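You operate a simulated robot arm through the tools that you are given. There is no shell and no other tool.

You are at the controls of a simulated robot arm. One attempt, no reset.

TASK
Swap the post in the post stand for the green one and tighten the red knob.
Fine: the old post goes back in the rack.

The check looks at the end state, three seconds after you hand in, the way a careful person would. Anything else that was tipped, shoved, dropped, spilled or broken makes it a failure.

THE ROBOT
A 7-joint arm with a two-finger parallel gripper, fixed in place. Base frame: the origin is on the floor under the middle of its stand, x ahead of it, y to its left, z up. Readings come in m, degrees, newtons and seconds.
It reaches about 1.247 m from its shoulder. Its first joint turns from -132.0 to 132.0 degrees. Payload 3.91 kg.
Tool frame: the origin (TCP) lies between the finger pads and is the grasp point; the fingertips stand 0.03 m ahead of it; z points along the fingers, y is the line along which they close. The gripper opens to 0.11 m. The fingers are 0.02 m wide and 0.01 m thick; the gripper's body (0.048 by 0.112 m) begins 0.055 m behind the TCP.
Orientation is told as [roll, pitch, yaw] about the base's x, y, z axes, in that order, counted from this pose: with the fingers straight down and closing along the base's y, the tool's x points along the base's -x, its y along +y and its z along -z.

THE INTERFACE
- The arm moves only by the tool arm_command. Its argument "commands" is a list that holds one entry, the list of rows, each a list of 7 numbers: the shift along the base's x, y, z in units of 300 mm (1.0 is 300 mm), then the turn, a rotation vector about the base's x, y, z in units of 60 degrees (1.0 is 60 degrees), then the finger opening in m, from 0 to 0.11. In form: [[[tx, ty, tz, wx, wy, wz, claw], ...]]. A call has 1 to 20 rows; each row is the pose to reach, as a shift and turn from the pose commanded when the call began. A call with a number of a shift or a turn outside -1 to 1 is refused whole. Rows are played at 5 a second. More than 0.05 m and 8.6 degrees between two rows, or a gripper value outside its range, and nothing of the call is played. A pose out of reach is approached as far as the arm can. The call stops where the force on the tool passes 40 N (or 10 N more than at its start, if that is more) or the arm is blocked; 0.2 s more then pass. Each finger travels about 0.108 m/s and halts on what it meets, pressing with about 25 N; the grip force reading is that of the motor and also rises with nothing between the fingers. The clock runs only during rows and for 0.2 s after the last one: add rows that repeat a pose to give the fingers time. It gives the time, the measured TCP pose, the force on the tool (base axes), the opening and the grip force at its end, in the units of the frame above (readings bear some noise), with the torque about the TCP (base axes, N m) and any sound that the robot's microphone picked up.
- Cameras (640 x 400 px; columns grow to the right, rows downward): "scene" is fixed at [0.2201, -0.4989, 1.6629]; the picture's right is [0.71, -0.70, 0.00], its down [-0.47, -0.47, -0.75] and it looks along [0.53, 0.53, -0.66] (base axes); focal length 319 px, centre (320, 200). "wrist" rides on the gripper at [0.072, 0.017, -0.103] in the tool frame; the picture's right is [-0.23, 0.97, 0.00], its down [-0.76, -0.18, -0.62] and it looks along [-0.61, -0.14, 0.78] (tool axes); focal length 222 px, centre (320, 200).
- grab_frame(camera): a new picture of that camera. It takes no simulated time.
- point_at(camera, pixels): for up to 12 pixels [column, row] of the newest picture of that camera ("zoom" is the newest enlarged one), the place [x, y, z] in the base frame of the surface seen there, good to about 0.003 m. It takes no simulated time.
- zoom(camera, box): a new picture of the part [left, top, right, bottom] of that camera's present view, enlarged. It takes no simulated time.
- sign_off(): hands the job in; it is judged then, once.

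Leave the gripper open and the arm clear of the work at the hand-in unless told otherwise.

The tools are called after "Request:" by a JSON object that holds its "name" and its "arguments". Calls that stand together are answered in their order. arm_command: Moves the arm, as the interface text tells. Its arguments: {"type":"object","properties":{"commands":{"type":"array","items":{"type":"array","items":{"type":"array","items":{"type":"number"}}}}},"required":["commands"]} The other tools are called the same way: grab_frame (camera) takes a picture; point_at (camera, pixels) gives the place of the surface under pixels of a picture; zoom (camera, box) takes an enlarged picture of a part of a camera's view; sign_off () hands the job in.

At the start:

```text
time_s: 0.0
tcp_pos: [0.5614, 0.0168, 1.3356]
tool_rot: [0.0, -0.1, -0.1]
ft_force: [0.1, -0.3, 0.7]
moment: [0.03, 0.0, 0.01]
gripper_width: 0.1102
grip_force: 0.0
```

scene: 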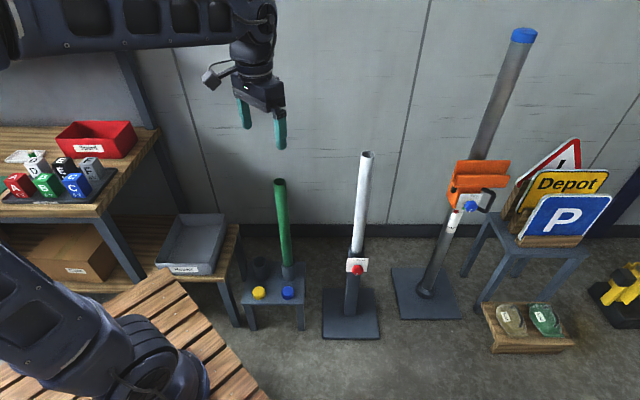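
wrist: 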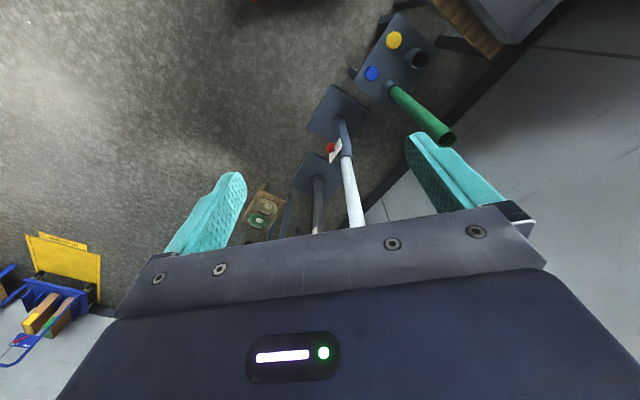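

I see a white post in a stand with a red knob at about (357,268), and a green post in a rack at about (285,220). I'll zoom in on both before I move.

Request:
{"name": "zoom", "arguments": {"camera": "scene", "box": [220, 140, 400, 350]}}

Request:
{"name": "zoom", "arguments": {"camera": "scene", "box": [320, 230, 400, 290]}}

```text
1.90 times, centred on (310, 245) of scene
```

zoom: 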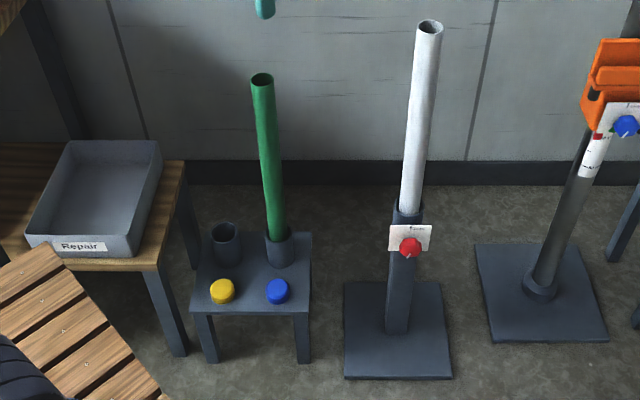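

```text
6.67 times, centred on (360, 260) of scene
```

zoom: 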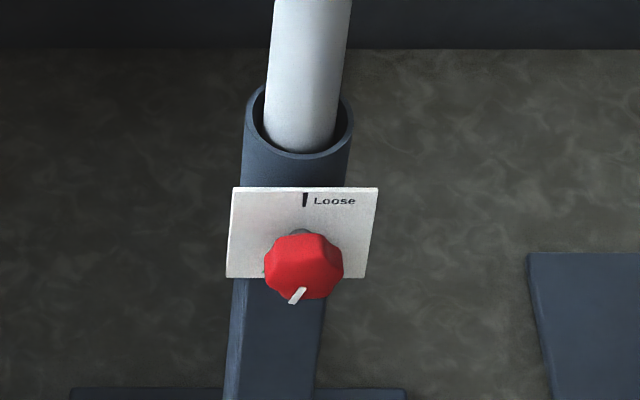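

The plate shows a "Loose" mark at the top, and the knob's pointer is turned downward, so it is probably tight now. I'll measure the places of the posts, the sockets and the knob in the scene picture.

Request:
{"name": "grab_frame", "arguments": {"camera": "scene"}}

Request:
{"name": "point_at", "arguments": {"camera": "scene", "pixels": [[280, 182], [284, 215], [288, 255], [288, 272], [260, 262], [259, 292], [288, 292], [366, 154], [361, 200], [357, 245], [356, 268], [351, 310]]}}

Request:
{"name": "zoom", "arguments": {"camera": "scene", "box": [230, 160, 310, 210]}}

Request:
{"name": "zoom", "arguments": {"camera": "scene", "box": [235, 245, 315, 295]}}

```text
taken
```

scene: 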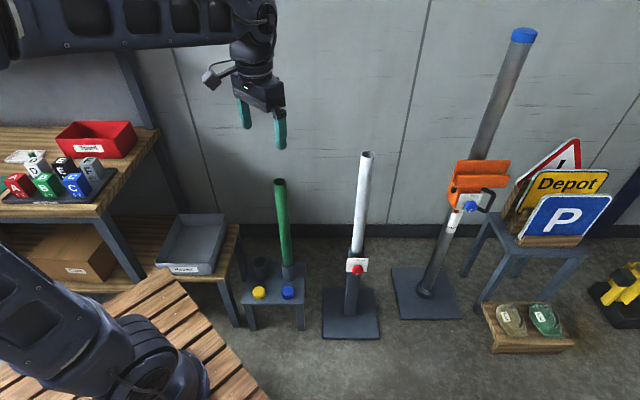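

```text
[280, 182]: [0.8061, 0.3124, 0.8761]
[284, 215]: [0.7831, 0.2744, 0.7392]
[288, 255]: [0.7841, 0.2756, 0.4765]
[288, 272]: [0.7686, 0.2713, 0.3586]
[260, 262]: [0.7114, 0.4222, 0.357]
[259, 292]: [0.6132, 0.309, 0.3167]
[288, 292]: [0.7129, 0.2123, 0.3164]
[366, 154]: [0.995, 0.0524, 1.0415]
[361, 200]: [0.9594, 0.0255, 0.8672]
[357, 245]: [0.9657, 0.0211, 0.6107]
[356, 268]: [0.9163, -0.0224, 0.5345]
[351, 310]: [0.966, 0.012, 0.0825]
```

```text
8.00 times, centred on (270, 185) of scene
```

zoom: 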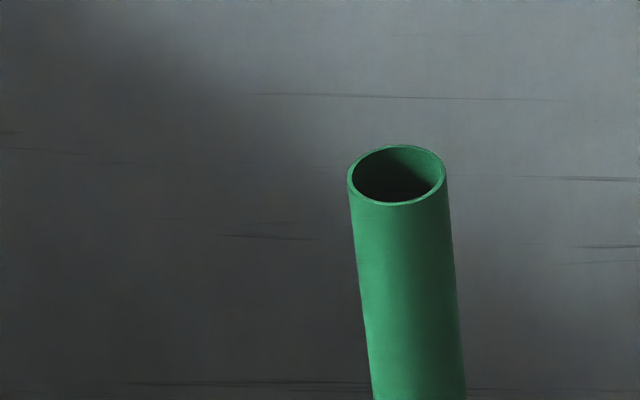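

```text
8.00 times, centred on (275, 270) of scene
```

zoom: 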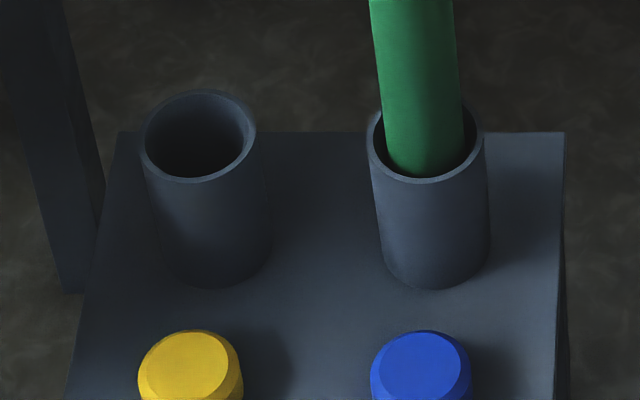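

Next I'll take finer measurements of the rack sockets' rims and the foot of the green post, using the newest enlarged picture.

Request:
{"name": "point_at", "arguments": {"camera": "zoom", "pixels": [[142, 148], [255, 135], [200, 180], [197, 92], [369, 145], [484, 140], [430, 181], [418, 20], [422, 150], [215, 275], [430, 280], [320, 250]]}}

Request:
{"name": "zoom", "arguments": {"camera": "scene", "box": [240, 170, 320, 220]}}

```text
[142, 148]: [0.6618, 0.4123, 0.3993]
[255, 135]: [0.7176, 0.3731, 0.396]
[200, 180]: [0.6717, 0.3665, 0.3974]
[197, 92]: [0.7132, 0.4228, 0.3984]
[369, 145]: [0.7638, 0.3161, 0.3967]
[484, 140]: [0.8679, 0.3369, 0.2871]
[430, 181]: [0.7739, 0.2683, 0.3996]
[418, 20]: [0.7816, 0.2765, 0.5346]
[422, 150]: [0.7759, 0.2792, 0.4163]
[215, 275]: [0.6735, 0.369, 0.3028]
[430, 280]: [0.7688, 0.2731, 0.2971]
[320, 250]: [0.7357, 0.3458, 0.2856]
```

```text
8.00 times, centred on (280, 195) of scene
```

zoom: 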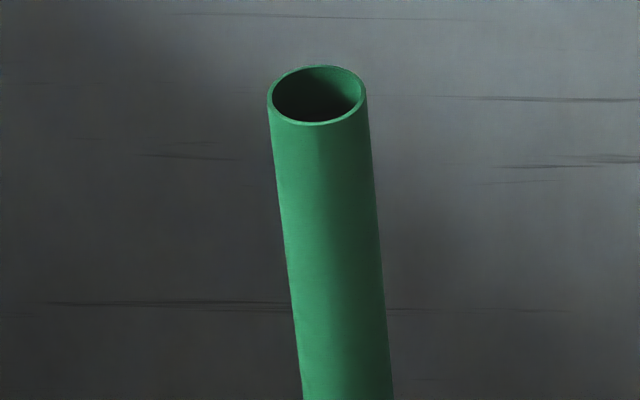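

Now I'll measure the green post's top rim and body in this enlarged picture: the rim's left, right, near and far points, and the body's middle.

Request:
{"name": "point_at", "arguments": {"camera": "zoom", "pixels": [[270, 100], [363, 92], [315, 123], [318, 68], [325, 200], [285, 200], [374, 200], [340, 350], [300, 350], [386, 350]]}}

Request:
{"name": "zoom", "arguments": {"camera": "scene", "box": [330, 145, 410, 195]}}

```text
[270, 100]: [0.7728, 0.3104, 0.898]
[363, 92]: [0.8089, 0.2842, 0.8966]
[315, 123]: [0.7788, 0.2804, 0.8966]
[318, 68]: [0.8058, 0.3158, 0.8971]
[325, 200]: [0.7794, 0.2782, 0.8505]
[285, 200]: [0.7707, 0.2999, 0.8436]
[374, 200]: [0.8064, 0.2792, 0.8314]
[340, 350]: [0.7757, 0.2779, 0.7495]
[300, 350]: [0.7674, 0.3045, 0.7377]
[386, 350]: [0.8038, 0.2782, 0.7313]
```

```text
8.00 times, centred on (370, 170) of scene
```

zoom: 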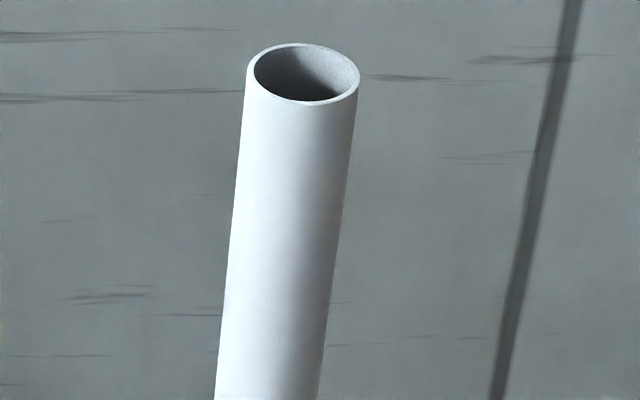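

The green post stands upright at about (0.792, 0.298), with its top at 0.897 and a diameter of about 0.045. The white post's top comes next.

Request:
{"name": "point_at", "arguments": {"camera": "zoom", "pixels": [[249, 78], [357, 85], [298, 103], [307, 45], [290, 200], [238, 200], [340, 200], [275, 350], [222, 350], [322, 350]]}}

Request:
{"name": "zoom", "arguments": {"camera": "scene", "box": [325, 235, 389, 275]}}

```text
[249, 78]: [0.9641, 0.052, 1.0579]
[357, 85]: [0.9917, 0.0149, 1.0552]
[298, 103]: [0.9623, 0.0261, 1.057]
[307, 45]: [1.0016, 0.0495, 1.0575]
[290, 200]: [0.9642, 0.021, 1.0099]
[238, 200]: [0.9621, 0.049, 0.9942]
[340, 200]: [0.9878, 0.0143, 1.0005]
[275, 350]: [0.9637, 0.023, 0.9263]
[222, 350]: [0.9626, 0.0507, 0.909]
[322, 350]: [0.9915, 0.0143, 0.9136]
```

```text
10.00 times, centred on (357, 255) of scene
```

zoom: 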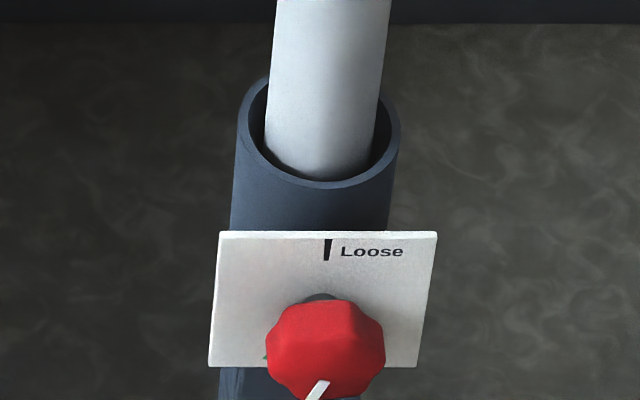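

The white post is upright at about (0.980, 0.035) with its top at 1.057. Next I'll measure the stand tube's rim, the plate and the knob in this enlarged picture.

Request:
{"name": "point_at", "arguments": {"camera": "zoom", "pixels": [[243, 125], [397, 130], [320, 186], [320, 160], [225, 240], [430, 240], [215, 360], [412, 360], [325, 340], [275, 345], [380, 345], [322, 295]]}}

Request:
{"name": "zoom", "arguments": {"camera": "scene", "box": [333, 255, 381, 285]}}

```text
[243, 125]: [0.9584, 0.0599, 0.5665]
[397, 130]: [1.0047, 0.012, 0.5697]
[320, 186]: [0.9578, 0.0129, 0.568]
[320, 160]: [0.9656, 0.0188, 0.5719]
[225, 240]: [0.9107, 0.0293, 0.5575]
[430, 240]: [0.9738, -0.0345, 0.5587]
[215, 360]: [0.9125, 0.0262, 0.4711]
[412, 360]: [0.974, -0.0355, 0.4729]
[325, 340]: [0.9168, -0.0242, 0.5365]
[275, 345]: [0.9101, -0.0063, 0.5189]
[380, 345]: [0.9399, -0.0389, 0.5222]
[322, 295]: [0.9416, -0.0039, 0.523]
```

```text
13.33 times, centred on (357, 270) of scene
```

zoom: 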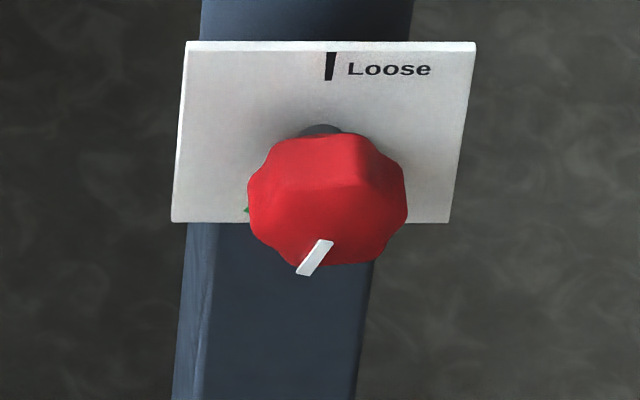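

The knob's axis is horizontal, pointing out along about (-0.7, -0.7, 0) from the plate's middle at (0.9425, -0.003, 0.515). I'll check the obstacles next: the slatted pallet, the shelf, the big pole, the arm base and the tables.

Request:
{"name": "point_at", "arguments": {"camera": "scene", "pixels": [[150, 300], [150, 350], [200, 380], [60, 310], [195, 240], [430, 270], [465, 185], [520, 35], [490, 195], [340, 330], [375, 320], [100, 20]]}}

Request:
{"name": "zoom", "arguments": {"camera": "wrist", "box": [270, 20, 470, 240]}}

```text
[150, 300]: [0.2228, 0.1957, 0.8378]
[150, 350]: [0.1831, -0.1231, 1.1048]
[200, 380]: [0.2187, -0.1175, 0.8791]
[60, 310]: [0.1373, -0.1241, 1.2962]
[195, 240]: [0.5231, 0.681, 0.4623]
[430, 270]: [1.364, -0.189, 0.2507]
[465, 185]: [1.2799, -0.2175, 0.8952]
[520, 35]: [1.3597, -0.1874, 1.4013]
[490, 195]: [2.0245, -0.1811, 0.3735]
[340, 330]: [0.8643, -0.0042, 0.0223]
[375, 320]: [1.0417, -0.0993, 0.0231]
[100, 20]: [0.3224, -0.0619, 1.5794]
```

```text
1.82 times, centred on (370, 130) of wrist
```

zoom: 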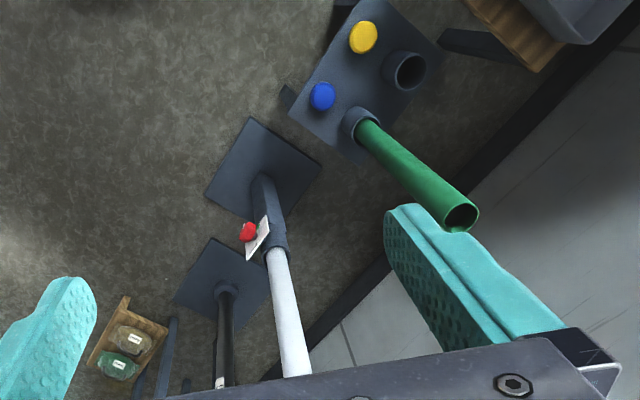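

The base table top is at z≈0.84. I'll find where its near edge ends so the forearm stays clear, and check the pole that the big sign is mounted on.

Request:
{"name": "point_at", "arguments": {"camera": "scene", "pixels": [[172, 275], [215, 330], [255, 390], [100, 300], [240, 310], [470, 330], [395, 290], [500, 110], [455, 190], [452, 215], [485, 165], [465, 205]]}}

```text
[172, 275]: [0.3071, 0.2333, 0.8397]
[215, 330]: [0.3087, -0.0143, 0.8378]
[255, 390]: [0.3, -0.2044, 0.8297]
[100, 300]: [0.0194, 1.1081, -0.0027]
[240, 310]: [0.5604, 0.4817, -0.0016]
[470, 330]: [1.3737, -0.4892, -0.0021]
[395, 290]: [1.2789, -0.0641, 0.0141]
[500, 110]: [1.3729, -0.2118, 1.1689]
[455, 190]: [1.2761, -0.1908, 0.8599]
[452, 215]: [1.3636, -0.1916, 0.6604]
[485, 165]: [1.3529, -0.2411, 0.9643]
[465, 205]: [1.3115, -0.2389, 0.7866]
```

The route down to the knob is clear as long as I stay at y<0 and x<0.8. First I'll tilt the gripper from pointing down towards pointing forward while moving down and to the right.

Request:
{"name": "arm_command", "arguments": {"commands": [[[0.0167, -0.0333, -0.0667, 0, -0.1, 0, 0.11], [0.0333, -0.0667, -0.1333, 0, -0.2, 0, 0.11], [0.05, -0.1, -0.2, 0, -0.3, 0, 0.11], [0.0667, -0.1333, -0.2667, 0, -0.4, 0, 0.11], [0.0833, -0.1667, -0.3333, 0, -0.5, 0, 0.11], [0.1, -0.2, -0.4, 0, -0.6, 0, 0.11], [0.1167, -0.2333, -0.4667, 0, -0.7, 0, 0.11], [0.1333, -0.2667, -0.5333, 0, -0.8, 0, 0.11], [0.15, -0.3, -0.6, 0, -0.9, 0, 0.11], [0.1667, -0.3333, -0.6667, 0, -1.0, 0, 0.11]]]}}

```text
time_s: 2.2
tcp_pos: [0.6421, -0.0847, 1.1555]
tool_rot: [-0.2, -60.1, 0.1]
ft_force: [-0.6, 1.0, 0.6]
moment: [0.0, 0.0, -0.03]
gripper_width: 0.1098
grip_force: 0.1
out of reach, approached as far as the arm can: row 9, 10
```

The tilt is at 60° and the pose was slightly too folded, so it ran a little out of reach. I'll move further out and down, and finish tilting to horizontal.

Request:
{"name": "arm_command", "arguments": {"commands": [[[0.06, -0.02, -0.1, 0, 0, 0, 0.11], [0.12, -0.04, -0.2, 0, 0, 0, 0.11], [0.18, -0.06, -0.3, 0, 0, 0, 0.11], [0.24, -0.08, -0.4, 0, 0, 0, 0.11], [0.3, -0.1, -0.5, 0, -0.1, 0, 0.11], [0.35, -0.12, -0.6, 0, -0.2, 0, 0.11], [0.4, -0.14, -0.7, 0, -0.3, 0, 0.11], [0.45, -0.16, -0.8, 0, -0.4, 0, 0.11], [0.5, -0.18, -0.9, 0, -0.5, 0, 0.11]]]}}

```text
time_s: 4.2
tcp_pos: [0.7927, -0.1377, 0.8843]
tool_rot: [-178.1, -89.8, 178.2]
ft_force: [-0.2, -0.3, 0.9]
moment: [-0.01, 0.03, -0.01]
gripper_width: 0.1099
grip_force: 0.0
```

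The gripper is now horizontal, pointing along +x, at (0.793, -0.138, 0.884). Next I'll yaw 45° so the fingers point along the knob's axis, and move down.

Request:
{"name": "arm_command", "arguments": {"commands": [[[-0.0063, -0.0117, -0.1, 0, 0, 0.083, 0.11], [-0.0126, -0.0233, -0.2, 0, 0, 0.167, 0.11], [-0.019, -0.035, -0.3, 0, 0, 0.25, 0.11], [-0.025, -0.047, -0.4, 0, 0, 0.333, 0.11], [-0.031, -0.058, -0.5, 0, 0, 0.417, 0.11], [-0.038, -0.07, -0.6, 0, 0, 0.5, 0.11], [-0.044, -0.082, -0.7, 0, 0, 0.583, 0.11], [-0.05, -0.093, -0.8, 0, 0, 0.667, 0.11], [-0.057, -0.105, -0.9, 0, 0, 0.75, 0.11]]]}}

Request:
{"name": "grab_frame", "arguments": {"camera": "wrist"}}

Request:
{"name": "grab_frame", "arguments": {"camera": "scene"}}

```text
time_s: 6.2
tcp_pos: [0.7736, -0.1699, 0.615]
tool_rot: [-163.5, -90.0, -151.5]
ft_force: [-0.8, -0.4, 0.3]
moment: [0.01, 0.0, 0.01]
gripper_width: 0.1098
grip_force: 0.0
```

```text
taken
```

wrist: 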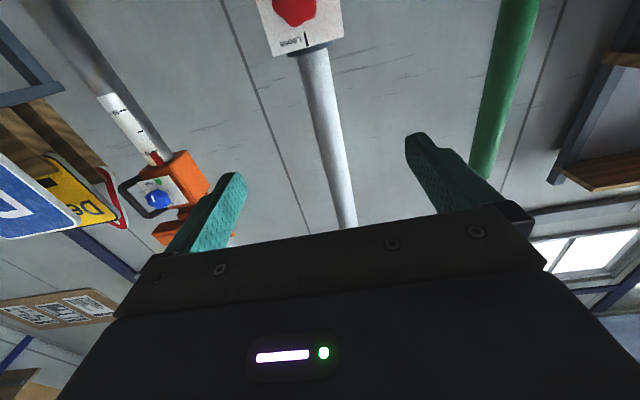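

```text
taken
```

scene: 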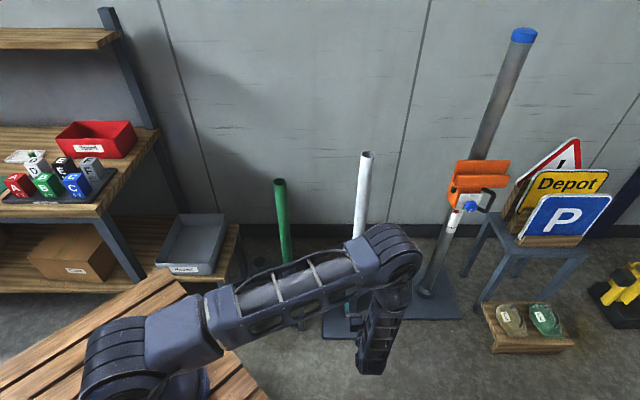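

The gripper faces the stand. I'll check how far the elbow, seen near (390,250) in the scene picture, stands from the posts.

Request:
{"name": "point_at", "arguments": {"camera": "scene", "pixels": [[395, 240], [380, 270], [350, 255], [410, 265], [375, 310], [370, 360], [340, 305], [280, 285]]}}

Request:
{"name": "zoom", "arguments": {"camera": "wrist", "box": [220, 0, 380, 100]}}

```text
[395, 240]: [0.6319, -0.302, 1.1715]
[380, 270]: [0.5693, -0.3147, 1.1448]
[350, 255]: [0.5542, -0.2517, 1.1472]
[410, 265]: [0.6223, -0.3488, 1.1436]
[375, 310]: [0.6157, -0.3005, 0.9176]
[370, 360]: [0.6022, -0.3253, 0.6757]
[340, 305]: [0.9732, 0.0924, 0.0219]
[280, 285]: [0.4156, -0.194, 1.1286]
```

```text
4.00 times, centred on (300, 50) of wrist
```

zoom: 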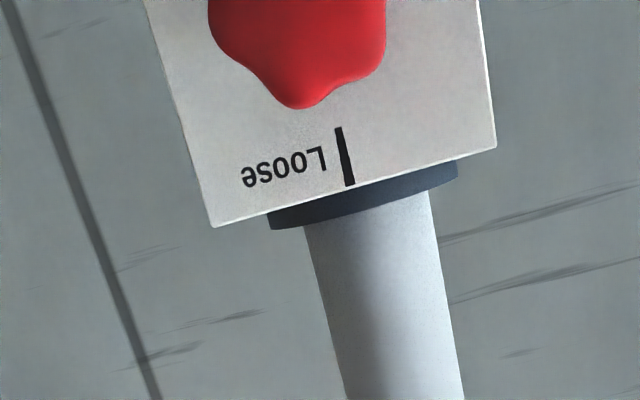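

The elbow is well clear at (0.63, -0.31, 1.15). I'll move down to the knob's height, where I can see its whole face.

Request:
{"name": "arm_command", "arguments": {"commands": [[[0, 0, -0.11, 0, 0, 0, 0.11], [0, 0, -0.22, 0, 0, 0, 0.11], [0, 0, -0.333, 0, 0, 0, 0.11], [0, 0, -0.4, 0, 0, 0, 0.11], [0, 0, -0.4, 0, 0, 0, 0.11]]]}}

Request:
{"name": "grab_frame", "arguments": {"camera": "wrist"}}

Request:
{"name": "zoom", "arguments": {"camera": "wrist", "box": [240, 20, 400, 120]}}

```text
time_s: 7.4
tcp_pos: [0.776, -0.1699, 0.4926]
tool_rot: [-22.0, -90.0, 67.0]
ft_force: [0.4, -0.8, 0.2]
moment: [0.01, -0.01, 0.03]
gripper_width: 0.1098
grip_force: 0.1
```

```text
taken
```

wrist: 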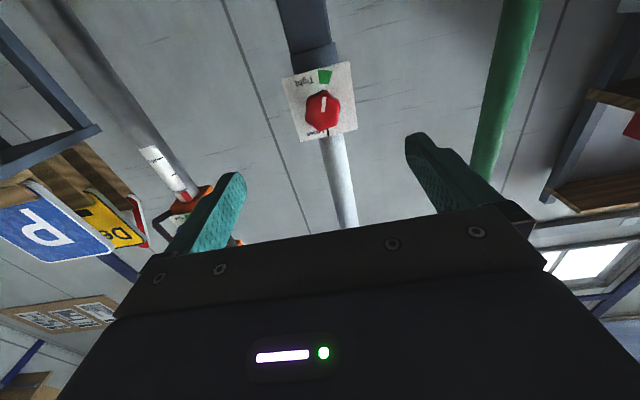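

```text
4.00 times, centred on (320, 70) of wrist
```

zoom: 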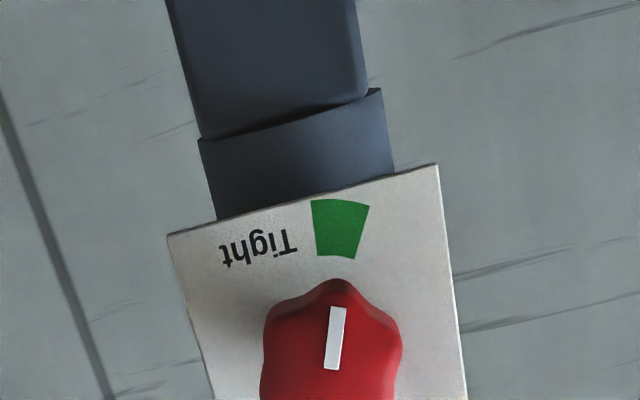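

The green "Tight" band is at the bottom of the plate and the pointer points into it, so the knob is tight now and must be loosened first. I'll zoom on the whole plate.

Request:
{"name": "zoom", "arguments": {"camera": "wrist", "box": [270, 55, 370, 150]}}

Request:
{"name": "point_at", "arguments": {"camera": "wrist", "pixels": [[324, 104], [323, 110], [323, 98], [313, 110], [335, 110], [285, 80], [350, 65], [355, 128], [302, 140], [325, 125]]}}

```text
4.21 times, centred on (320, 102) of wrist
```

zoom: 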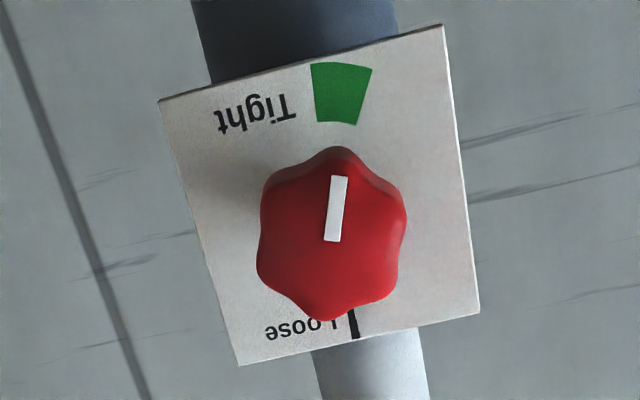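

```text
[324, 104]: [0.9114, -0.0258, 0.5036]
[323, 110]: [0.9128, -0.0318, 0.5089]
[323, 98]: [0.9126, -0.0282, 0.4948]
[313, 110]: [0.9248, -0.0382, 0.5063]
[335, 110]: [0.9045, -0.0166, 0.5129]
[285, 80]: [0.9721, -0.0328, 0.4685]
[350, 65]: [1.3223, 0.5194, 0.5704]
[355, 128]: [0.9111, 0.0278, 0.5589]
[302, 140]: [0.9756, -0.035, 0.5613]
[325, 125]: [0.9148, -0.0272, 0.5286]
```

The plate has "Loose" straight up and the green "Tight" band near 6:30 as seen from the front. The pointer lies in the green band, and the knob has six lobes. I'll move closer on the knob's axis and roll the gripper by +78° so the pads match the flats and have room to turn counter-clockwise.

Request:
{"name": "arm_command", "arguments": {"commands": [[[0.028, 0.028, 0.007, 0.092, 0.092, 0, 0.11], [0.056, 0.056, 0.014, 0.184, 0.184, 0, 0.11], [0.085, 0.085, 0.021, 0.276, 0.276, 0, 0.11], [0.113, 0.113, 0.028, 0.368, 0.368, 0, 0.11], [0.141, 0.141, 0.035, 0.46, 0.46, 0, 0.11], [0.17, 0.17, 0.042, 0.551, 0.551, 0, 0.11], [0.198, 0.198, 0.049, 0.643, 0.643, 0, 0.11], [0.226, 0.226, 0.056, 0.735, 0.735, 0, 0.11], [0.255, 0.255, 0.063, 0.827, 0.827, 0, 0.11], [0.283, 0.283, 0.07, 0.919, 0.919, 0, 0.11], [0.283, 0.283, 0.07, 0.919, 0.919, 0, 0.11]]]}}

Request:
{"name": "grab_frame", "arguments": {"camera": "wrist"}}

Request:
{"name": "grab_frame", "arguments": {"camera": "scene"}}

```text
time_s: 9.8
tcp_pos: [0.8595, -0.0855, 0.5172]
tool_rot: [90.0, -11.9, -45.0]
ft_force: [0.5, 0.3, -0.4]
moment: [-0.01, -0.02, 0.01]
gripper_width: 0.11
grip_force: 0.1
```

```text
taken
```

wrist: 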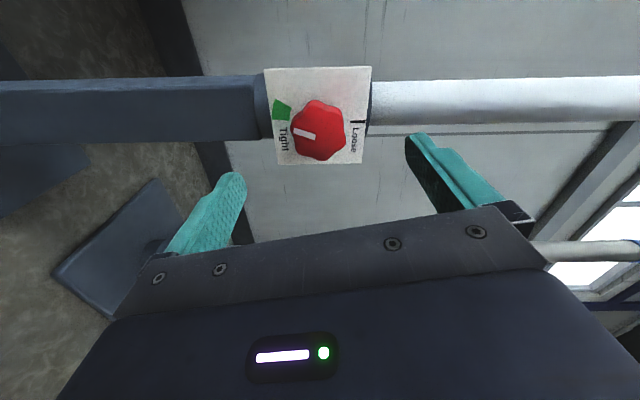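

```text
taken
```

scene: 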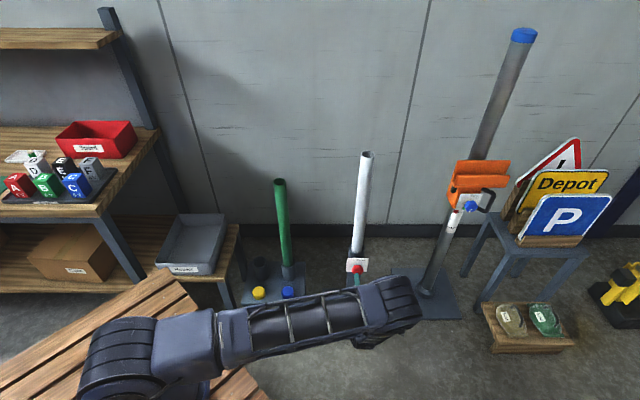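

The roll worked. The pointer lies in line with the fingers' closing direction, at left of centre in the wrist picture. I'll zoom on the plate and measure the knob.

Request:
{"name": "zoom", "arguments": {"camera": "wrist", "box": [250, 55, 390, 175]}}

Request:
{"name": "point_at", "arguments": {"camera": "wrist", "pixels": [[266, 71], [370, 68], [363, 162], [276, 163], [297, 132], [314, 136], [319, 103], [316, 156], [293, 130], [343, 130], [281, 108], [356, 122]]}}

```text
3.33 times, centred on (320, 115) of wrist
```

zoom: 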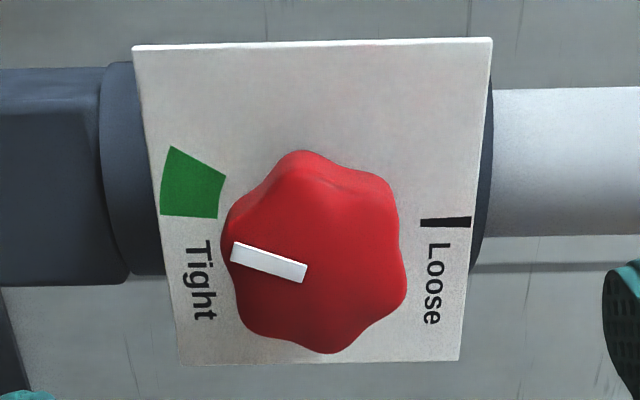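

```text
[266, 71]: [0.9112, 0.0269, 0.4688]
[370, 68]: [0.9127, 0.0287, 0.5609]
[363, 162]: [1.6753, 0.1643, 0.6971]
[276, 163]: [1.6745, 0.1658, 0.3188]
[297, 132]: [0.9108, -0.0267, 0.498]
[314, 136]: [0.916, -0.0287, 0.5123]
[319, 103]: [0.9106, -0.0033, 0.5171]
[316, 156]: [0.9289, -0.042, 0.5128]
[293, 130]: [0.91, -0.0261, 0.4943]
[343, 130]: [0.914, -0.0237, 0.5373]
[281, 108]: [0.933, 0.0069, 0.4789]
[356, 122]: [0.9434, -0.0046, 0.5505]
```

The pointer sits at about 195° clockwise from "Loose", in the middle of the green band. My closing line at 168°/348° matches the knob's flats to within 3°. I'll advance 79 mm along the axis so the open fingers straddle the knob.

Request:
{"name": "arm_command", "arguments": {"commands": [[[0.037, 0.037, 0, -0.035, -0.035, 0, 0.11], [0.074, 0.074, -0.003, -0.035, -0.035, 0, 0.1], [0.112, 0.112, -0.003, -0.035, -0.035, 0, 0.08], [0.149, 0.149, -0.003, -0.035, -0.035, 0, 0.08], [0.186, 0.186, -0.003, -0.035, -0.035, 0, 0.08], [0.186, 0.186, -0.003, -0.035, -0.035, 0, 0.08]]]}}

Request:
{"name": "grab_frame", "arguments": {"camera": "wrist"}}

```text
time_s: 11.2
tcp_pos: [0.9135, -0.0291, 0.5162]
tool_rot: [89.9, -14.9, -45.0]
ft_force: [-1.2, -0.7, 0.1]
moment: [0.04, 0.01, 0.01]
gripper_width: 0.0801
grip_force: 0.1
```

```text
taken
```

wrist: 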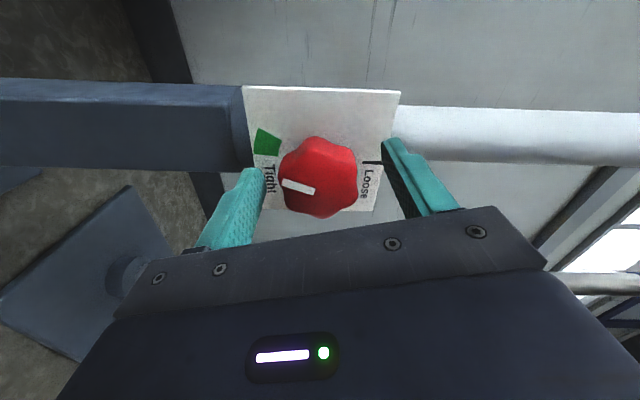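

The fingers straddle the knob with their tips about 9 mm off the plate. Now I'll close on the knob.

Request:
{"name": "arm_command", "arguments": {"commands": [[[0, 0, 0, 0, 0, 0, 0.06], [0, 0, 0, 0, 0, 0, 0.045], [0, 0, 0, 0, 0, 0, 0.03], [0, 0, 0, 0, 0, 0, 0.02], [0, 0, 0, 0, 0, 0, 0.02]]]}}

Request:
{"name": "grab_frame", "arguments": {"camera": "wrist"}}

```text
time_s: 12.4
tcp_pos: [0.915, -0.03, 0.5137]
tool_rot: [89.9, -14.9, -45.1]
ft_force: [5.3, -1.1, -19.1]
moment: [0.08, 0.0, -0.26]
gripper_width: 0.0487
grip_force: 45.2
```

```text
taken
```

wrist: 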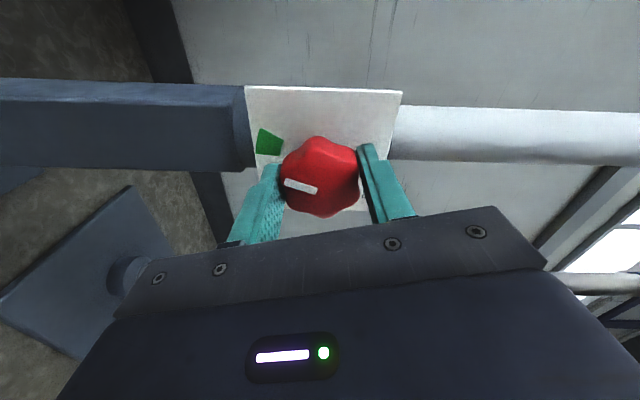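

The grip holds at 0.0487 m, but the tool feels -19 N in z, so it sits a bit too high for the knob. I'll ease down 2 mm to relieve it.

Request:
{"name": "arm_command", "arguments": {"commands": [[[0, 0, -0.0035, 0, 0, 0, 0.02], [0, 0, -0.007, 0, 0, 0, 0.02], [0, 0, -0.007, 0, 0, 0, 0.02]]]}}

```text
time_s: 13.3
tcp_pos: [0.9145, -0.0289, 0.513]
tool_rot: [90.2, -15.0, -45.0]
ft_force: [-11.1, -3.7, 10.0]
moment: [-0.07, 0.0, 0.02]
gripper_width: 0.0483
grip_force: 45.1
stopped in row 3: the force on the tool passed its limit at 40 N (the readings are from after the stop); the commanded pose is now the measured one
```

The force limit tripped briefly, perhaps because the pads seated. I'll hold still and read the forces again.

Request:
{"name": "arm_command", "arguments": {"commands": [[[0, 0, 0, 0, 0, 0, 0.02], [0, 0, 0, 0, 0, 0, 0.02]]]}}

Request:
{"name": "zoom", "arguments": {"camera": "wrist", "box": [220, 70, 440, 230]}}

```text
time_s: 13.9
tcp_pos: [0.9139, -0.0295, 0.5152]
tool_rot: [90.2, -15.0, -44.9]
ft_force: [-17.4, -5.8, 17.6]
moment: [0.06, -0.13, -0.14]
gripper_width: 0.0484
grip_force: 45.5
```

```text
2.50 times, centred on (330, 150) of wrist
```

zoom: 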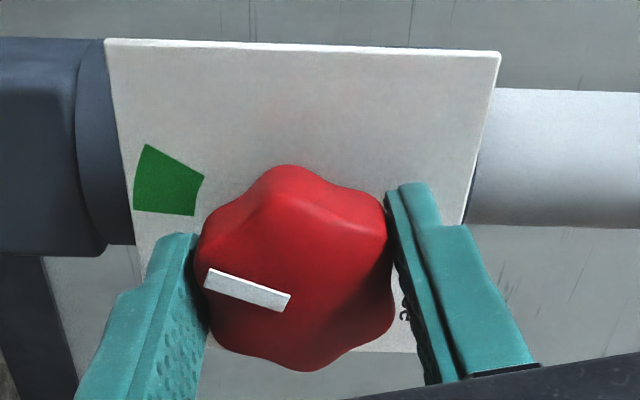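

The force has flipped to +18 N in z, so the knob's centre lies about 1 mm higher than the present command. I'll ease up 1 mm and back off 1 mm along the axis.

Request:
{"name": "arm_command", "arguments": {"commands": [[[-0.0012, -0.0012, 0.0017, 0, 0, 0, 0.02], [-0.0024, -0.0024, 0.0033, 0, 0, 0, 0.02], [-0.0024, -0.0024, 0.0033, 0, 0, 0, 0.02]]]}}

```text
time_s: 14.7
tcp_pos: [0.9148, -0.029, 0.5145]
tool_rot: [90.1, -14.9, -44.9]
ft_force: [2.4, 10.5, 4.6]
moment: [-0.33, 0.28, -0.59]
gripper_width: 0.0483
grip_force: 44.8
```

Forces are small now. I'll try the first small turn, 15° counter-clockwise about the knob axis, and watch the torque and the pointer.

Request:
{"name": "arm_command", "arguments": {"commands": [[[0, 0, 0, -0.059, -0.059, 0, 0.02], [0, 0, 0, -0.118, -0.118, 0, 0.02], [0, 0, 0, -0.177, -0.177, 0, 0.02], [0, 0, 0, -0.177, -0.177, 0, 0.02]]]}}

Request:
{"name": "zoom", "arguments": {"camera": "wrist", "box": [220, 70, 440, 230]}}

```text
time_s: 15.7
tcp_pos: [0.9145, -0.0295, 0.513]
tool_rot: [90.2, -30.0, -44.8]
ft_force: [24.4, 21.0, -15.3]
moment: [-0.3, 0.37, -0.15]
gripper_width: 0.0485
grip_force: 44.7
```

```text
2.50 times, centred on (330, 150) of wrist
```

zoom: 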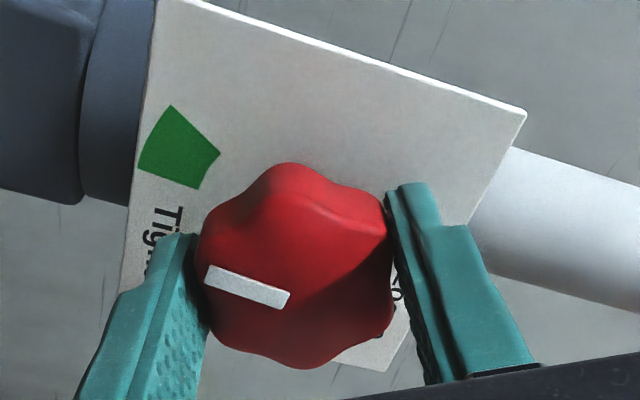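

The knob turned 15° with the gripper, leaving the green band with little torque, so counter-clockwise loosens it. Some axial pull has built up (about 32 N towards the plate) plus -15 N in z. I'll ease 2 mm inward and 1 mm down to relieve it.

Request:
{"name": "arm_command", "arguments": {"commands": [[[0.0024, 0.0024, -0.0017, 0, 0, 0, 0.02], [0.0047, 0.0047, -0.0033, 0, 0, 0, 0.02], [0.0047, 0.0047, -0.0033, 0, 0, 0, 0.02]]]}}

```text
time_s: 16.5
tcp_pos: [0.9139, -0.0304, 0.5132]
tool_rot: [90.1, -30.0, -45.1]
ft_force: [-17.1, -13.5, 22.1]
moment: [-0.26, 0.22, 0.53]
gripper_width: 0.0484
grip_force: 45.5
```

The arm is stiff at about 30 N per mm, so clamping tight makes large forces. I'll loosen the fingers slightly to 0.050 m so the pads just embrace the knob's flats, and re-centre.

Request:
{"name": "arm_command", "arguments": {"commands": [[[-0.0018, -0.0018, 0.002, 0, 0, 0, 0.05], [-0.0018, -0.0018, 0.002, 0, 0, 0, 0.05], [-0.0018, -0.0018, 0.002, 0, 0, 0, 0.05]]]}}

```text
time_s: 17.3
tcp_pos: [0.914, -0.0294, 0.5137]
tool_rot: [90.2, -30.0, -45.0]
ft_force: [0.2, 0.2, 0.6]
moment: [0.01, 0.0, -0.01]
gripper_width: 0.0502
grip_force: 0.2
```

The forces are zero. I'll turn another 30° counter-clockwise with the loose embrace at 0.0495 m and check that the knob follows.

Request:
{"name": "arm_command", "arguments": {"commands": [[[0, 0, 0, -0.071, -0.071, 0, 0.0495], [0, 0, 0, -0.141, -0.141, 0, 0.0495], [0, 0, 0, -0.212, -0.212, 0, 0.0495], [0, 0, 0, -0.283, -0.283, 0, 0.0495], [0, 0, 0, -0.354, -0.354, 0, 0.0495]]]}}

Request:
{"name": "zoom", "arguments": {"camera": "wrist", "box": [220, 70, 440, 230]}}

```text
time_s: 18.5
tcp_pos: [0.9143, -0.0291, 0.5146]
tool_rot: [90.0, -60.2, -44.9]
ft_force: [2.6, -5.4, -3.0]
moment: [-0.11, 0.13, -0.22]
gripper_width: 0.0532
grip_force: 3.2
```

```text
2.50 times, centred on (330, 150) of wrist
```

zoom: 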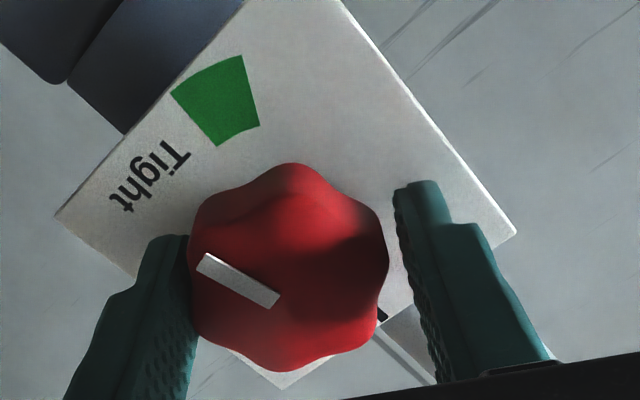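

The knob followed only partly, and the fingers were pushed to 0.0532, so the grip was too weak. I'll squeeze a bit harder with the command at 0.035 m so the knob aligns with the pads, then read the forces.

Request:
{"name": "arm_command", "arguments": {"commands": [[[0, 0, 0, 0, 0, 0, 0.042], [0, 0, 0, 0, 0, 0, 0.035], [0, 0, 0, 0, 0, 0, 0.035]]]}}

Request:
{"name": "zoom", "arguments": {"camera": "wrist", "box": [220, 70, 440, 230]}}

```text
time_s: 19.3
tcp_pos: [0.9158, -0.0295, 0.5145]
tool_rot: [90.1, -60.2, -45.0]
ft_force: [26.1, -19.1, -7.4]
moment: [-0.14, 0.13, -0.16]
gripper_width: 0.0506
grip_force: 15.6
```

```text
2.50 times, centred on (330, 150) of wrist
```

zoom: 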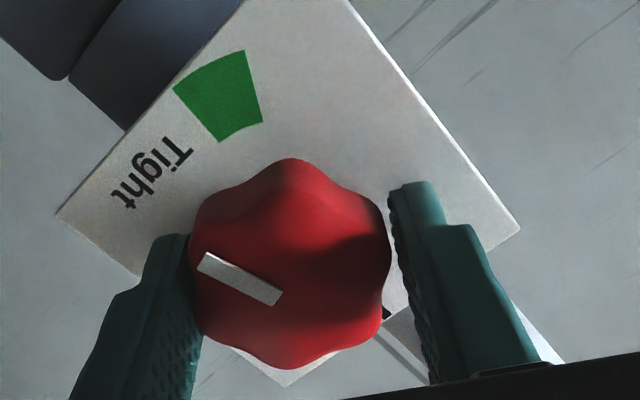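

The knob is pushing the tool sideways by about 32 N along (+x,-y), so its axis lies about 1 mm that way. I'll shift 1.2 mm along (+0.7,-0.7).

Request:
{"name": "arm_command", "arguments": {"commands": [[[0.0014, -0.0014, 0, 0, 0, 0, 0.035], [0.0028, -0.0028, 0, 0, 0, 0, 0.035], [0.0028, -0.0028, 0, 0, 0, 0, 0.035]]]}}

```text
time_s: 20.1
tcp_pos: [0.915, -0.0291, 0.5143]
tool_rot: [90.1, -60.1, -45.0]
ft_force: [27.8, -15.4, -10.4]
moment: [-0.11, 0.25, -0.08]
gripper_width: 0.0507
grip_force: 15.5
```

The force hardly changed, so only the finger on the left of the wrist picture is touching. I'll move 2 mm more along the closing line, right and slightly down as seen from the front, until both fingers share the load.

Request:
{"name": "arm_command", "arguments": {"commands": [[[0.002, -0.002, -0.0017, 0, 0, 0, 0.035], [0.004, -0.004, -0.0033, 0, 0, 0, 0.035], [0.004, -0.004, -0.0033, 0, 0, 0, 0.035]]]}}

Request:
{"name": "zoom", "arguments": {"camera": "wrist", "box": [220, 70, 440, 230]}}

```text
time_s: 20.9
tcp_pos: [0.9154, -0.0307, 0.5129]
tool_rot: [90.2, -59.9, -44.9]
ft_force: [5.6, -7.4, 4.8]
moment: [0.29, -0.29, -0.71]
gripper_width: 0.0477
grip_force: 45.3
```

```text
2.50 times, centred on (330, 150) of wrist
```

zoom: 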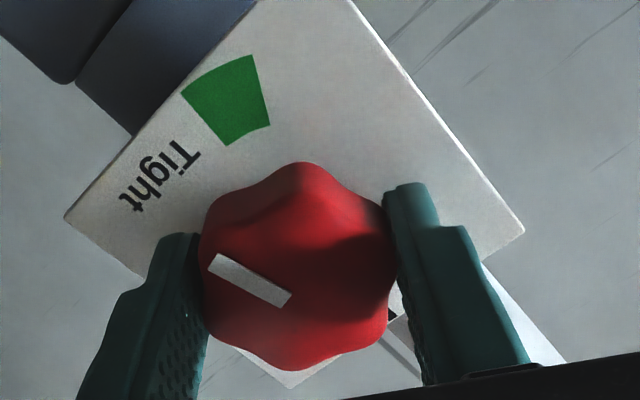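

Both fingers are now loaded and balanced, with the tool centred on the knob's axis. I'll continue 30° counter-clockwise with a firm grip.

Request:
{"name": "arm_command", "arguments": {"commands": [[[0, 0, 0, -0.071, -0.071, 0, 0.03], [0, 0, 0, -0.141, -0.141, 0, 0.03], [0, 0, 0, -0.212, -0.212, 0, 0.03], [0, 0, 0, -0.283, -0.283, 0, 0.03], [0, 0, 0, -0.354, -0.354, 0, 0.03]]]}}

Request:
{"name": "zoom", "arguments": {"camera": "wrist", "box": [220, 70, 440, 230]}}

```text
time_s: 22.1
tcp_pos: [0.9169, -0.0308, 0.5132]
tool_rot: [-51.1, -89.8, 96.3]
ft_force: [-3.3, -3.6, -8.7]
moment: [-0.23, 0.23, -0.54]
gripper_width: 0.0472
grip_force: 44.5
```

```text
2.50 times, centred on (330, 150) of wrist
```

zoom: 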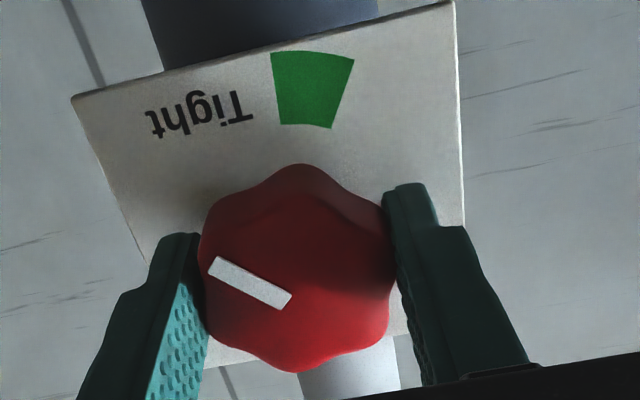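

That turn was smooth with low forces. The pointer is now at about 4 o'clock as seen from the front. I'll continue 60° more counter-clockwise.

Request:
{"name": "arm_command", "arguments": {"commands": [[[0, 0, 0, -0.0884, -0.0884, 0, 0.03], [0, 0, 0, -0.1768, -0.1768, 0, 0.03], [0, 0, 0, -0.2652, -0.2652, 0, 0.03], [0, 0, 0, -0.3536, -0.3536, 0, 0.03], [0, 0, 0, -0.442, -0.442, 0, 0.03], [0, 0, 0, -0.5304, -0.5304, 0, 0.03], [0, 0, 0, -0.6188, -0.6188, 0, 0.03], [0, 0, 0, -0.7072, -0.7072, 0, 0.03]]]}}

Request:
{"name": "zoom", "arguments": {"camera": "wrist", "box": [220, 70, 440, 230]}}

```text
time_s: 23.9
tcp_pos: [0.9187, -0.0331, 0.5145]
tool_rot: [-89.8, -29.7, 134.9]
ft_force: [-0.3, -18.8, 9.1]
moment: [0.35, -0.31, -0.31]
gripper_width: 0.047
grip_force: 45.0
```

```text
2.50 times, centred on (330, 150) of wrist
```

zoom: 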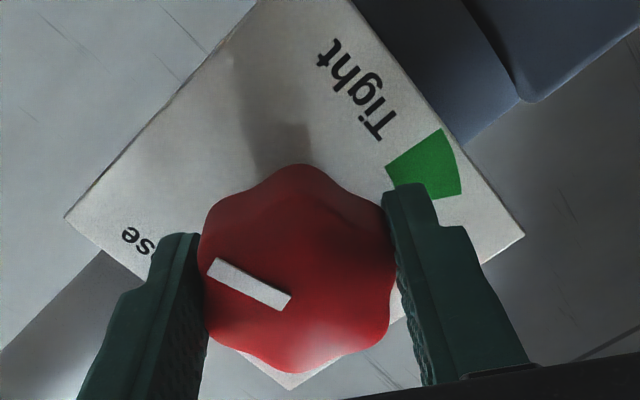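

The pointer is now near 2 o'clock. I'll continue 60° further counter-clockwise towards the "Loose" tick.

Request:
{"name": "arm_command", "arguments": {"commands": [[[0, 0, 0, -0.0884, -0.0884, 0, 0.03], [0, 0, 0, -0.1768, -0.1768, 0, 0.03], [0, 0, 0, -0.2652, -0.2652, 0, 0.03], [0, 0, 0, -0.3536, -0.3536, 0, 0.03], [0, 0, 0, -0.442, -0.442, 0, 0.03], [0, 0, 0, -0.5304, -0.5304, 0, 0.03], [0, 0, 0, -0.6188, -0.6188, 0, 0.03], [0, 0, 0, -0.7072, -0.7072, 0, 0.03]]]}}

Request:
{"name": "zoom", "arguments": {"camera": "wrist", "box": [220, 70, 440, 230]}}

```text
time_s: 24.8
tcp_pos: [0.9179, -0.0319, 0.5153]
tool_rot: [-89.9, -2.7, 135.0]
ft_force: [-11.5, -2.3, 15.0]
moment: [-0.16, 0.18, -0.61]
gripper_width: 0.0473
grip_force: 44.9
stopped in row 4: the force on the tool passed its limit at 43 N (the readings are from after the stop); the commanded pose is now the measured one
```

```text
2.50 times, centred on (330, 150) of wrist
```

zoom: 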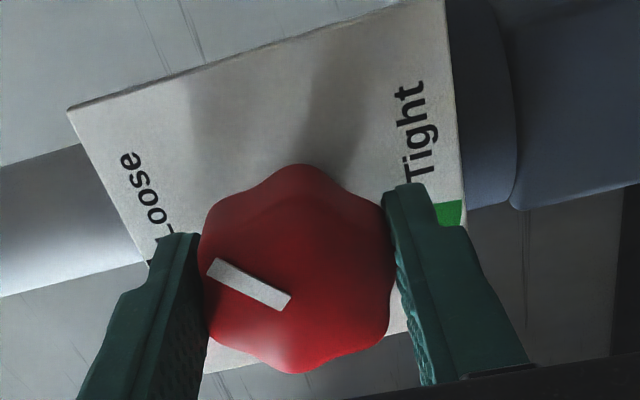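

The force limit tripped at about 27° into this turn, from drift off the axis. I'll open the fingers slightly to release the built-up force, re-centre by about 2 mm, and close again.

Request:
{"name": "arm_command", "arguments": {"commands": [[[0, 0, 0, 0, 0, 0, 0.056], [-0.004, 0.004, 0, 0, 0, 0, 0.056], [-0.004, 0.004, 0, 0, 0, 0, 0.056]]]}}

```text
time_s: 25.6
tcp_pos: [0.9169, -0.0314, 0.5145]
tool_rot: [-90.0, -2.8, 134.9]
ft_force: [0.4, -0.1, 0.2]
moment: [0.04, 0.0, 0.01]
gripper_width: 0.056
grip_force: 0.1
```

The forces are gone. Closing again and reading the balance.

Request:
{"name": "arm_command", "arguments": {"commands": [[[-0.002, 0.002, 0, 0, 0, 0, 0.045], [-0.002, 0.002, 0, 0, 0, 0, 0.03], [-0.002, 0.002, 0, 0, 0, 0, 0.03]]]}}

```text
time_s: 26.4
tcp_pos: [0.9174, -0.0311, 0.5152]
tool_rot: [-90.0, -2.7, 134.9]
ft_force: [15.4, -4.5, 9.5]
moment: [-0.23, 0.26, 1.03]
gripper_width: 0.0472
grip_force: 44.8
```

The grip is balanced enough. I'll continue 36° counter-clockwise in 6° steps.

Request:
{"name": "arm_command", "arguments": {"commands": [[[0, 0, 0, -0.0707, -0.0707, 0, 0.03], [0, 0, 0, -0.1414, -0.1414, 0, 0.03], [0, 0, 0, -0.2121, -0.2121, 0, 0.03], [0, 0, 0, -0.2828, -0.2828, 0, 0.03], [0, 0, 0, -0.3535, -0.3535, 0, 0.03], [0, 0, 0, -0.4242, -0.4242, 0, 0.03]]]}}

Request:
{"name": "zoom", "arguments": {"camera": "wrist", "box": [220, 70, 440, 230]}}

```text
time_s: 27.8
tcp_pos: [0.9175, -0.0325, 0.5159]
tool_rot: [-90.1, 33.3, 134.8]
ft_force: [1.3, -14.3, 28.2]
moment: [0.37, -0.36, -0.4]
gripper_width: 0.0471
grip_force: 44.9
```

```text
2.50 times, centred on (330, 150) of wrist
```

zoom: 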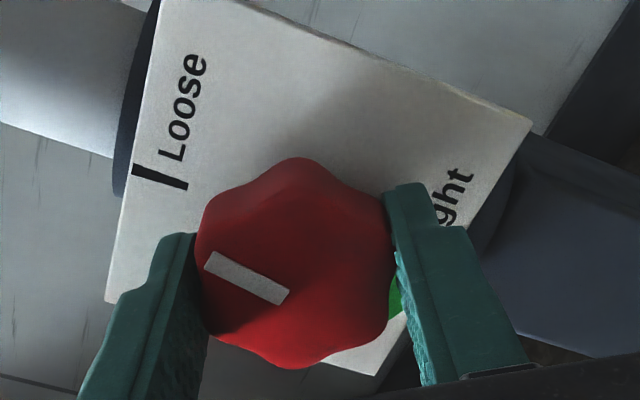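

The pointer is within about 8° of the "Loose" tick. I'll ease down the load on z slightly and turn 8° more.

Request:
{"name": "arm_command", "arguments": {"commands": [[[0, 0, 0.0015, -0.032, -0.032, 0, 0.03], [0, 0, 0.0025, -0.063, -0.063, 0, 0.03], [0, 0, 0.0025, -0.094, -0.094, 0, 0.03], [0, 0, 0.0025, -0.094, -0.094, 0, 0.03]]]}}

Request:
{"name": "zoom", "arguments": {"camera": "wrist", "box": [220, 70, 440, 230]}}

```text
time_s: 28.8
tcp_pos: [0.9166, -0.0306, 0.5146]
tool_rot: [-90.0, 41.3, 134.9]
ft_force: [24.3, -14.1, 9.3]
moment: [0.25, -0.25, -0.41]
gripper_width: 0.0473
grip_force: 45.3
```

```text
2.50 times, centred on (330, 150) of wrist
```

zoom: 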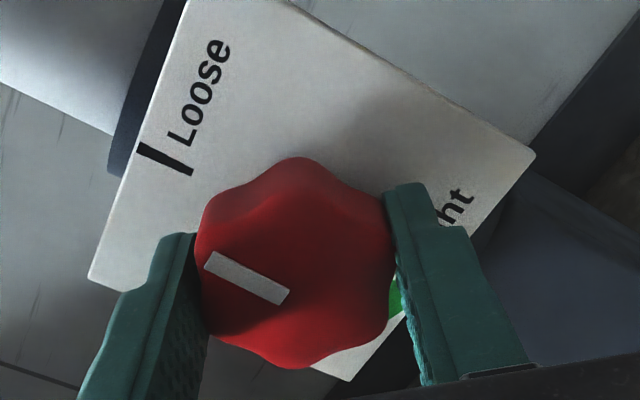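

The pointer now lines up with the "Loose" tick, after about 197° of turning. I'll open the fingers and back straight off along the knob's axis.

Request:
{"name": "arm_command", "arguments": {"commands": [[[0, 0, 0, 0, 0, 0, 0.06], [0, 0, 0, 0, 0, 0, 0.075], [0, 0, 0, 0, 0, 0, 0.08], [-0.05, -0.05, 0, 0, 0, 0, 0.08], [-0.1, -0.1, 0, 0, 0, 0, 0.08], [-0.18, -0.18, 0, 0, 0, 0, 0.08], [-0.26, -0.26, 0, 0, 0, 0, 0.1], [-0.34, -0.34, 0, 0, 0, 0, 0.11]]]}}

Request:
{"name": "grab_frame", "arguments": {"camera": "wrist"}}

Request:
{"name": "zoom", "arguments": {"camera": "wrist", "box": [250, 60, 390, 160]}}

Request:
{"name": "grab_frame", "arguments": {"camera": "scene"}}

```text
time_s: 30.6
tcp_pos: [0.815, -0.1321, 0.5131]
tool_rot: [-90.0, 41.2, 134.9]
ft_force: [0.1, 0.2, -0.4]
moment: [0.0, -0.03, 0.0]
gripper_width: 0.11
grip_force: 0.0
```

```text
taken
```

wrist: 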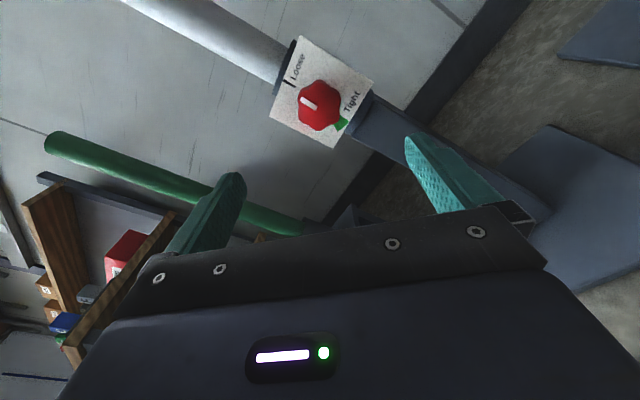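

```text
4.00 times, centred on (320, 110) of wrist
```

zoom: 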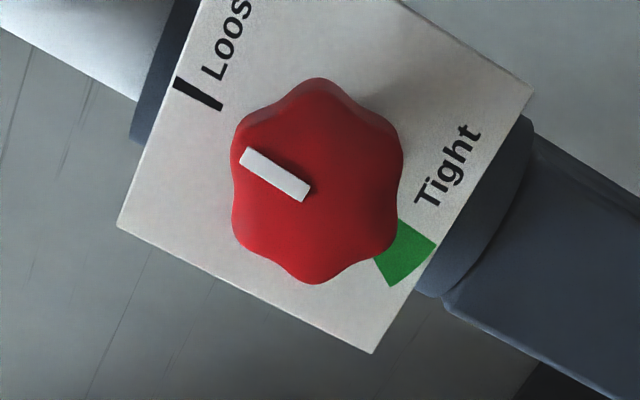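

```text
taken
```

scene: 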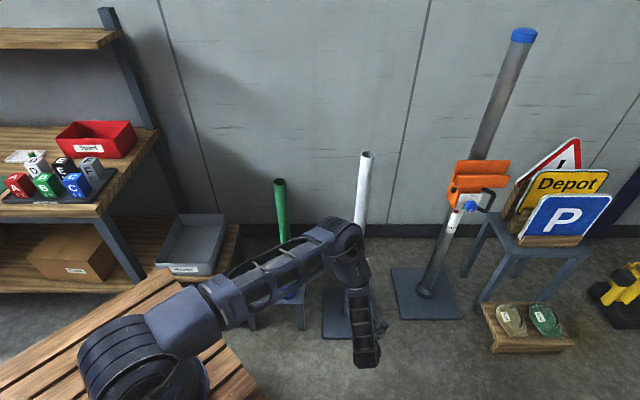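

The knob reads "Loose". Now I'll unroll the wrist by +131° while rising, staying on the near side of the stand.

Request:
{"name": "arm_command", "arguments": {"commands": [[[-0.0125, -0.0125, 0.05, 0.0965, 0.0965, 0, 0.11], [-0.025, -0.025, 0.1, 0.193, 0.193, 0, 0.11], [-0.0375, -0.0375, 0.15, 0.2895, 0.2895, 0, 0.11], [-0.05, -0.05, 0.2, 0.386, 0.386, 0, 0.11], [-0.0625, -0.0625, 0.25, 0.4825, 0.4825, 0, 0.11], [-0.075, -0.075, 0.3, 0.579, 0.579, 0, 0.11], [-0.0875, -0.0875, 0.35, 0.6755, 0.6755, 0, 0.11], [-0.1, -0.1, 0.4, 0.772, 0.772, 0, 0.11]]]}}

Request:
{"name": "arm_command", "arguments": {"commands": [[[0, 0, 0.1, 0.0965, 0.0965, 0, 0.11], [0, 0, 0.2, 0.193, 0.193, 0, 0.11], [0, 0, 0.3, 0.2895, 0.2895, 0, 0.11], [0, 0, 0.4, 0.386, 0.386, 0, 0.11], [0, 0, 0.5, 0.4825, 0.4825, 0, 0.11], [0, 0, 0.6, 0.579, 0.579, 0, 0.11], [0, 0, 0.7, 0.6755, 0.6755, 0, 0.11], [0, 0, 0.8, 0.772, 0.772, 0, 0.11]]]}}

```text
time_s: 32.4
tcp_pos: [0.7845, -0.1617, 0.6335]
tool_rot: [-90.0, -24.4, 135.0]
ft_force: [-0.1, -0.3, -0.2]
moment: [0.03, 0.02, 0.02]
gripper_width: 0.1098
grip_force: 0.0
```

```text
time_s: 34.2
tcp_pos: [0.7841, -0.1595, 0.8741]
tool_rot: [4.8, -89.9, 40.1]
ft_force: [0.6, 0.6, -0.1]
moment: [0.0, -0.01, -0.02]
gripper_width: 0.11
grip_force: 0.0
```

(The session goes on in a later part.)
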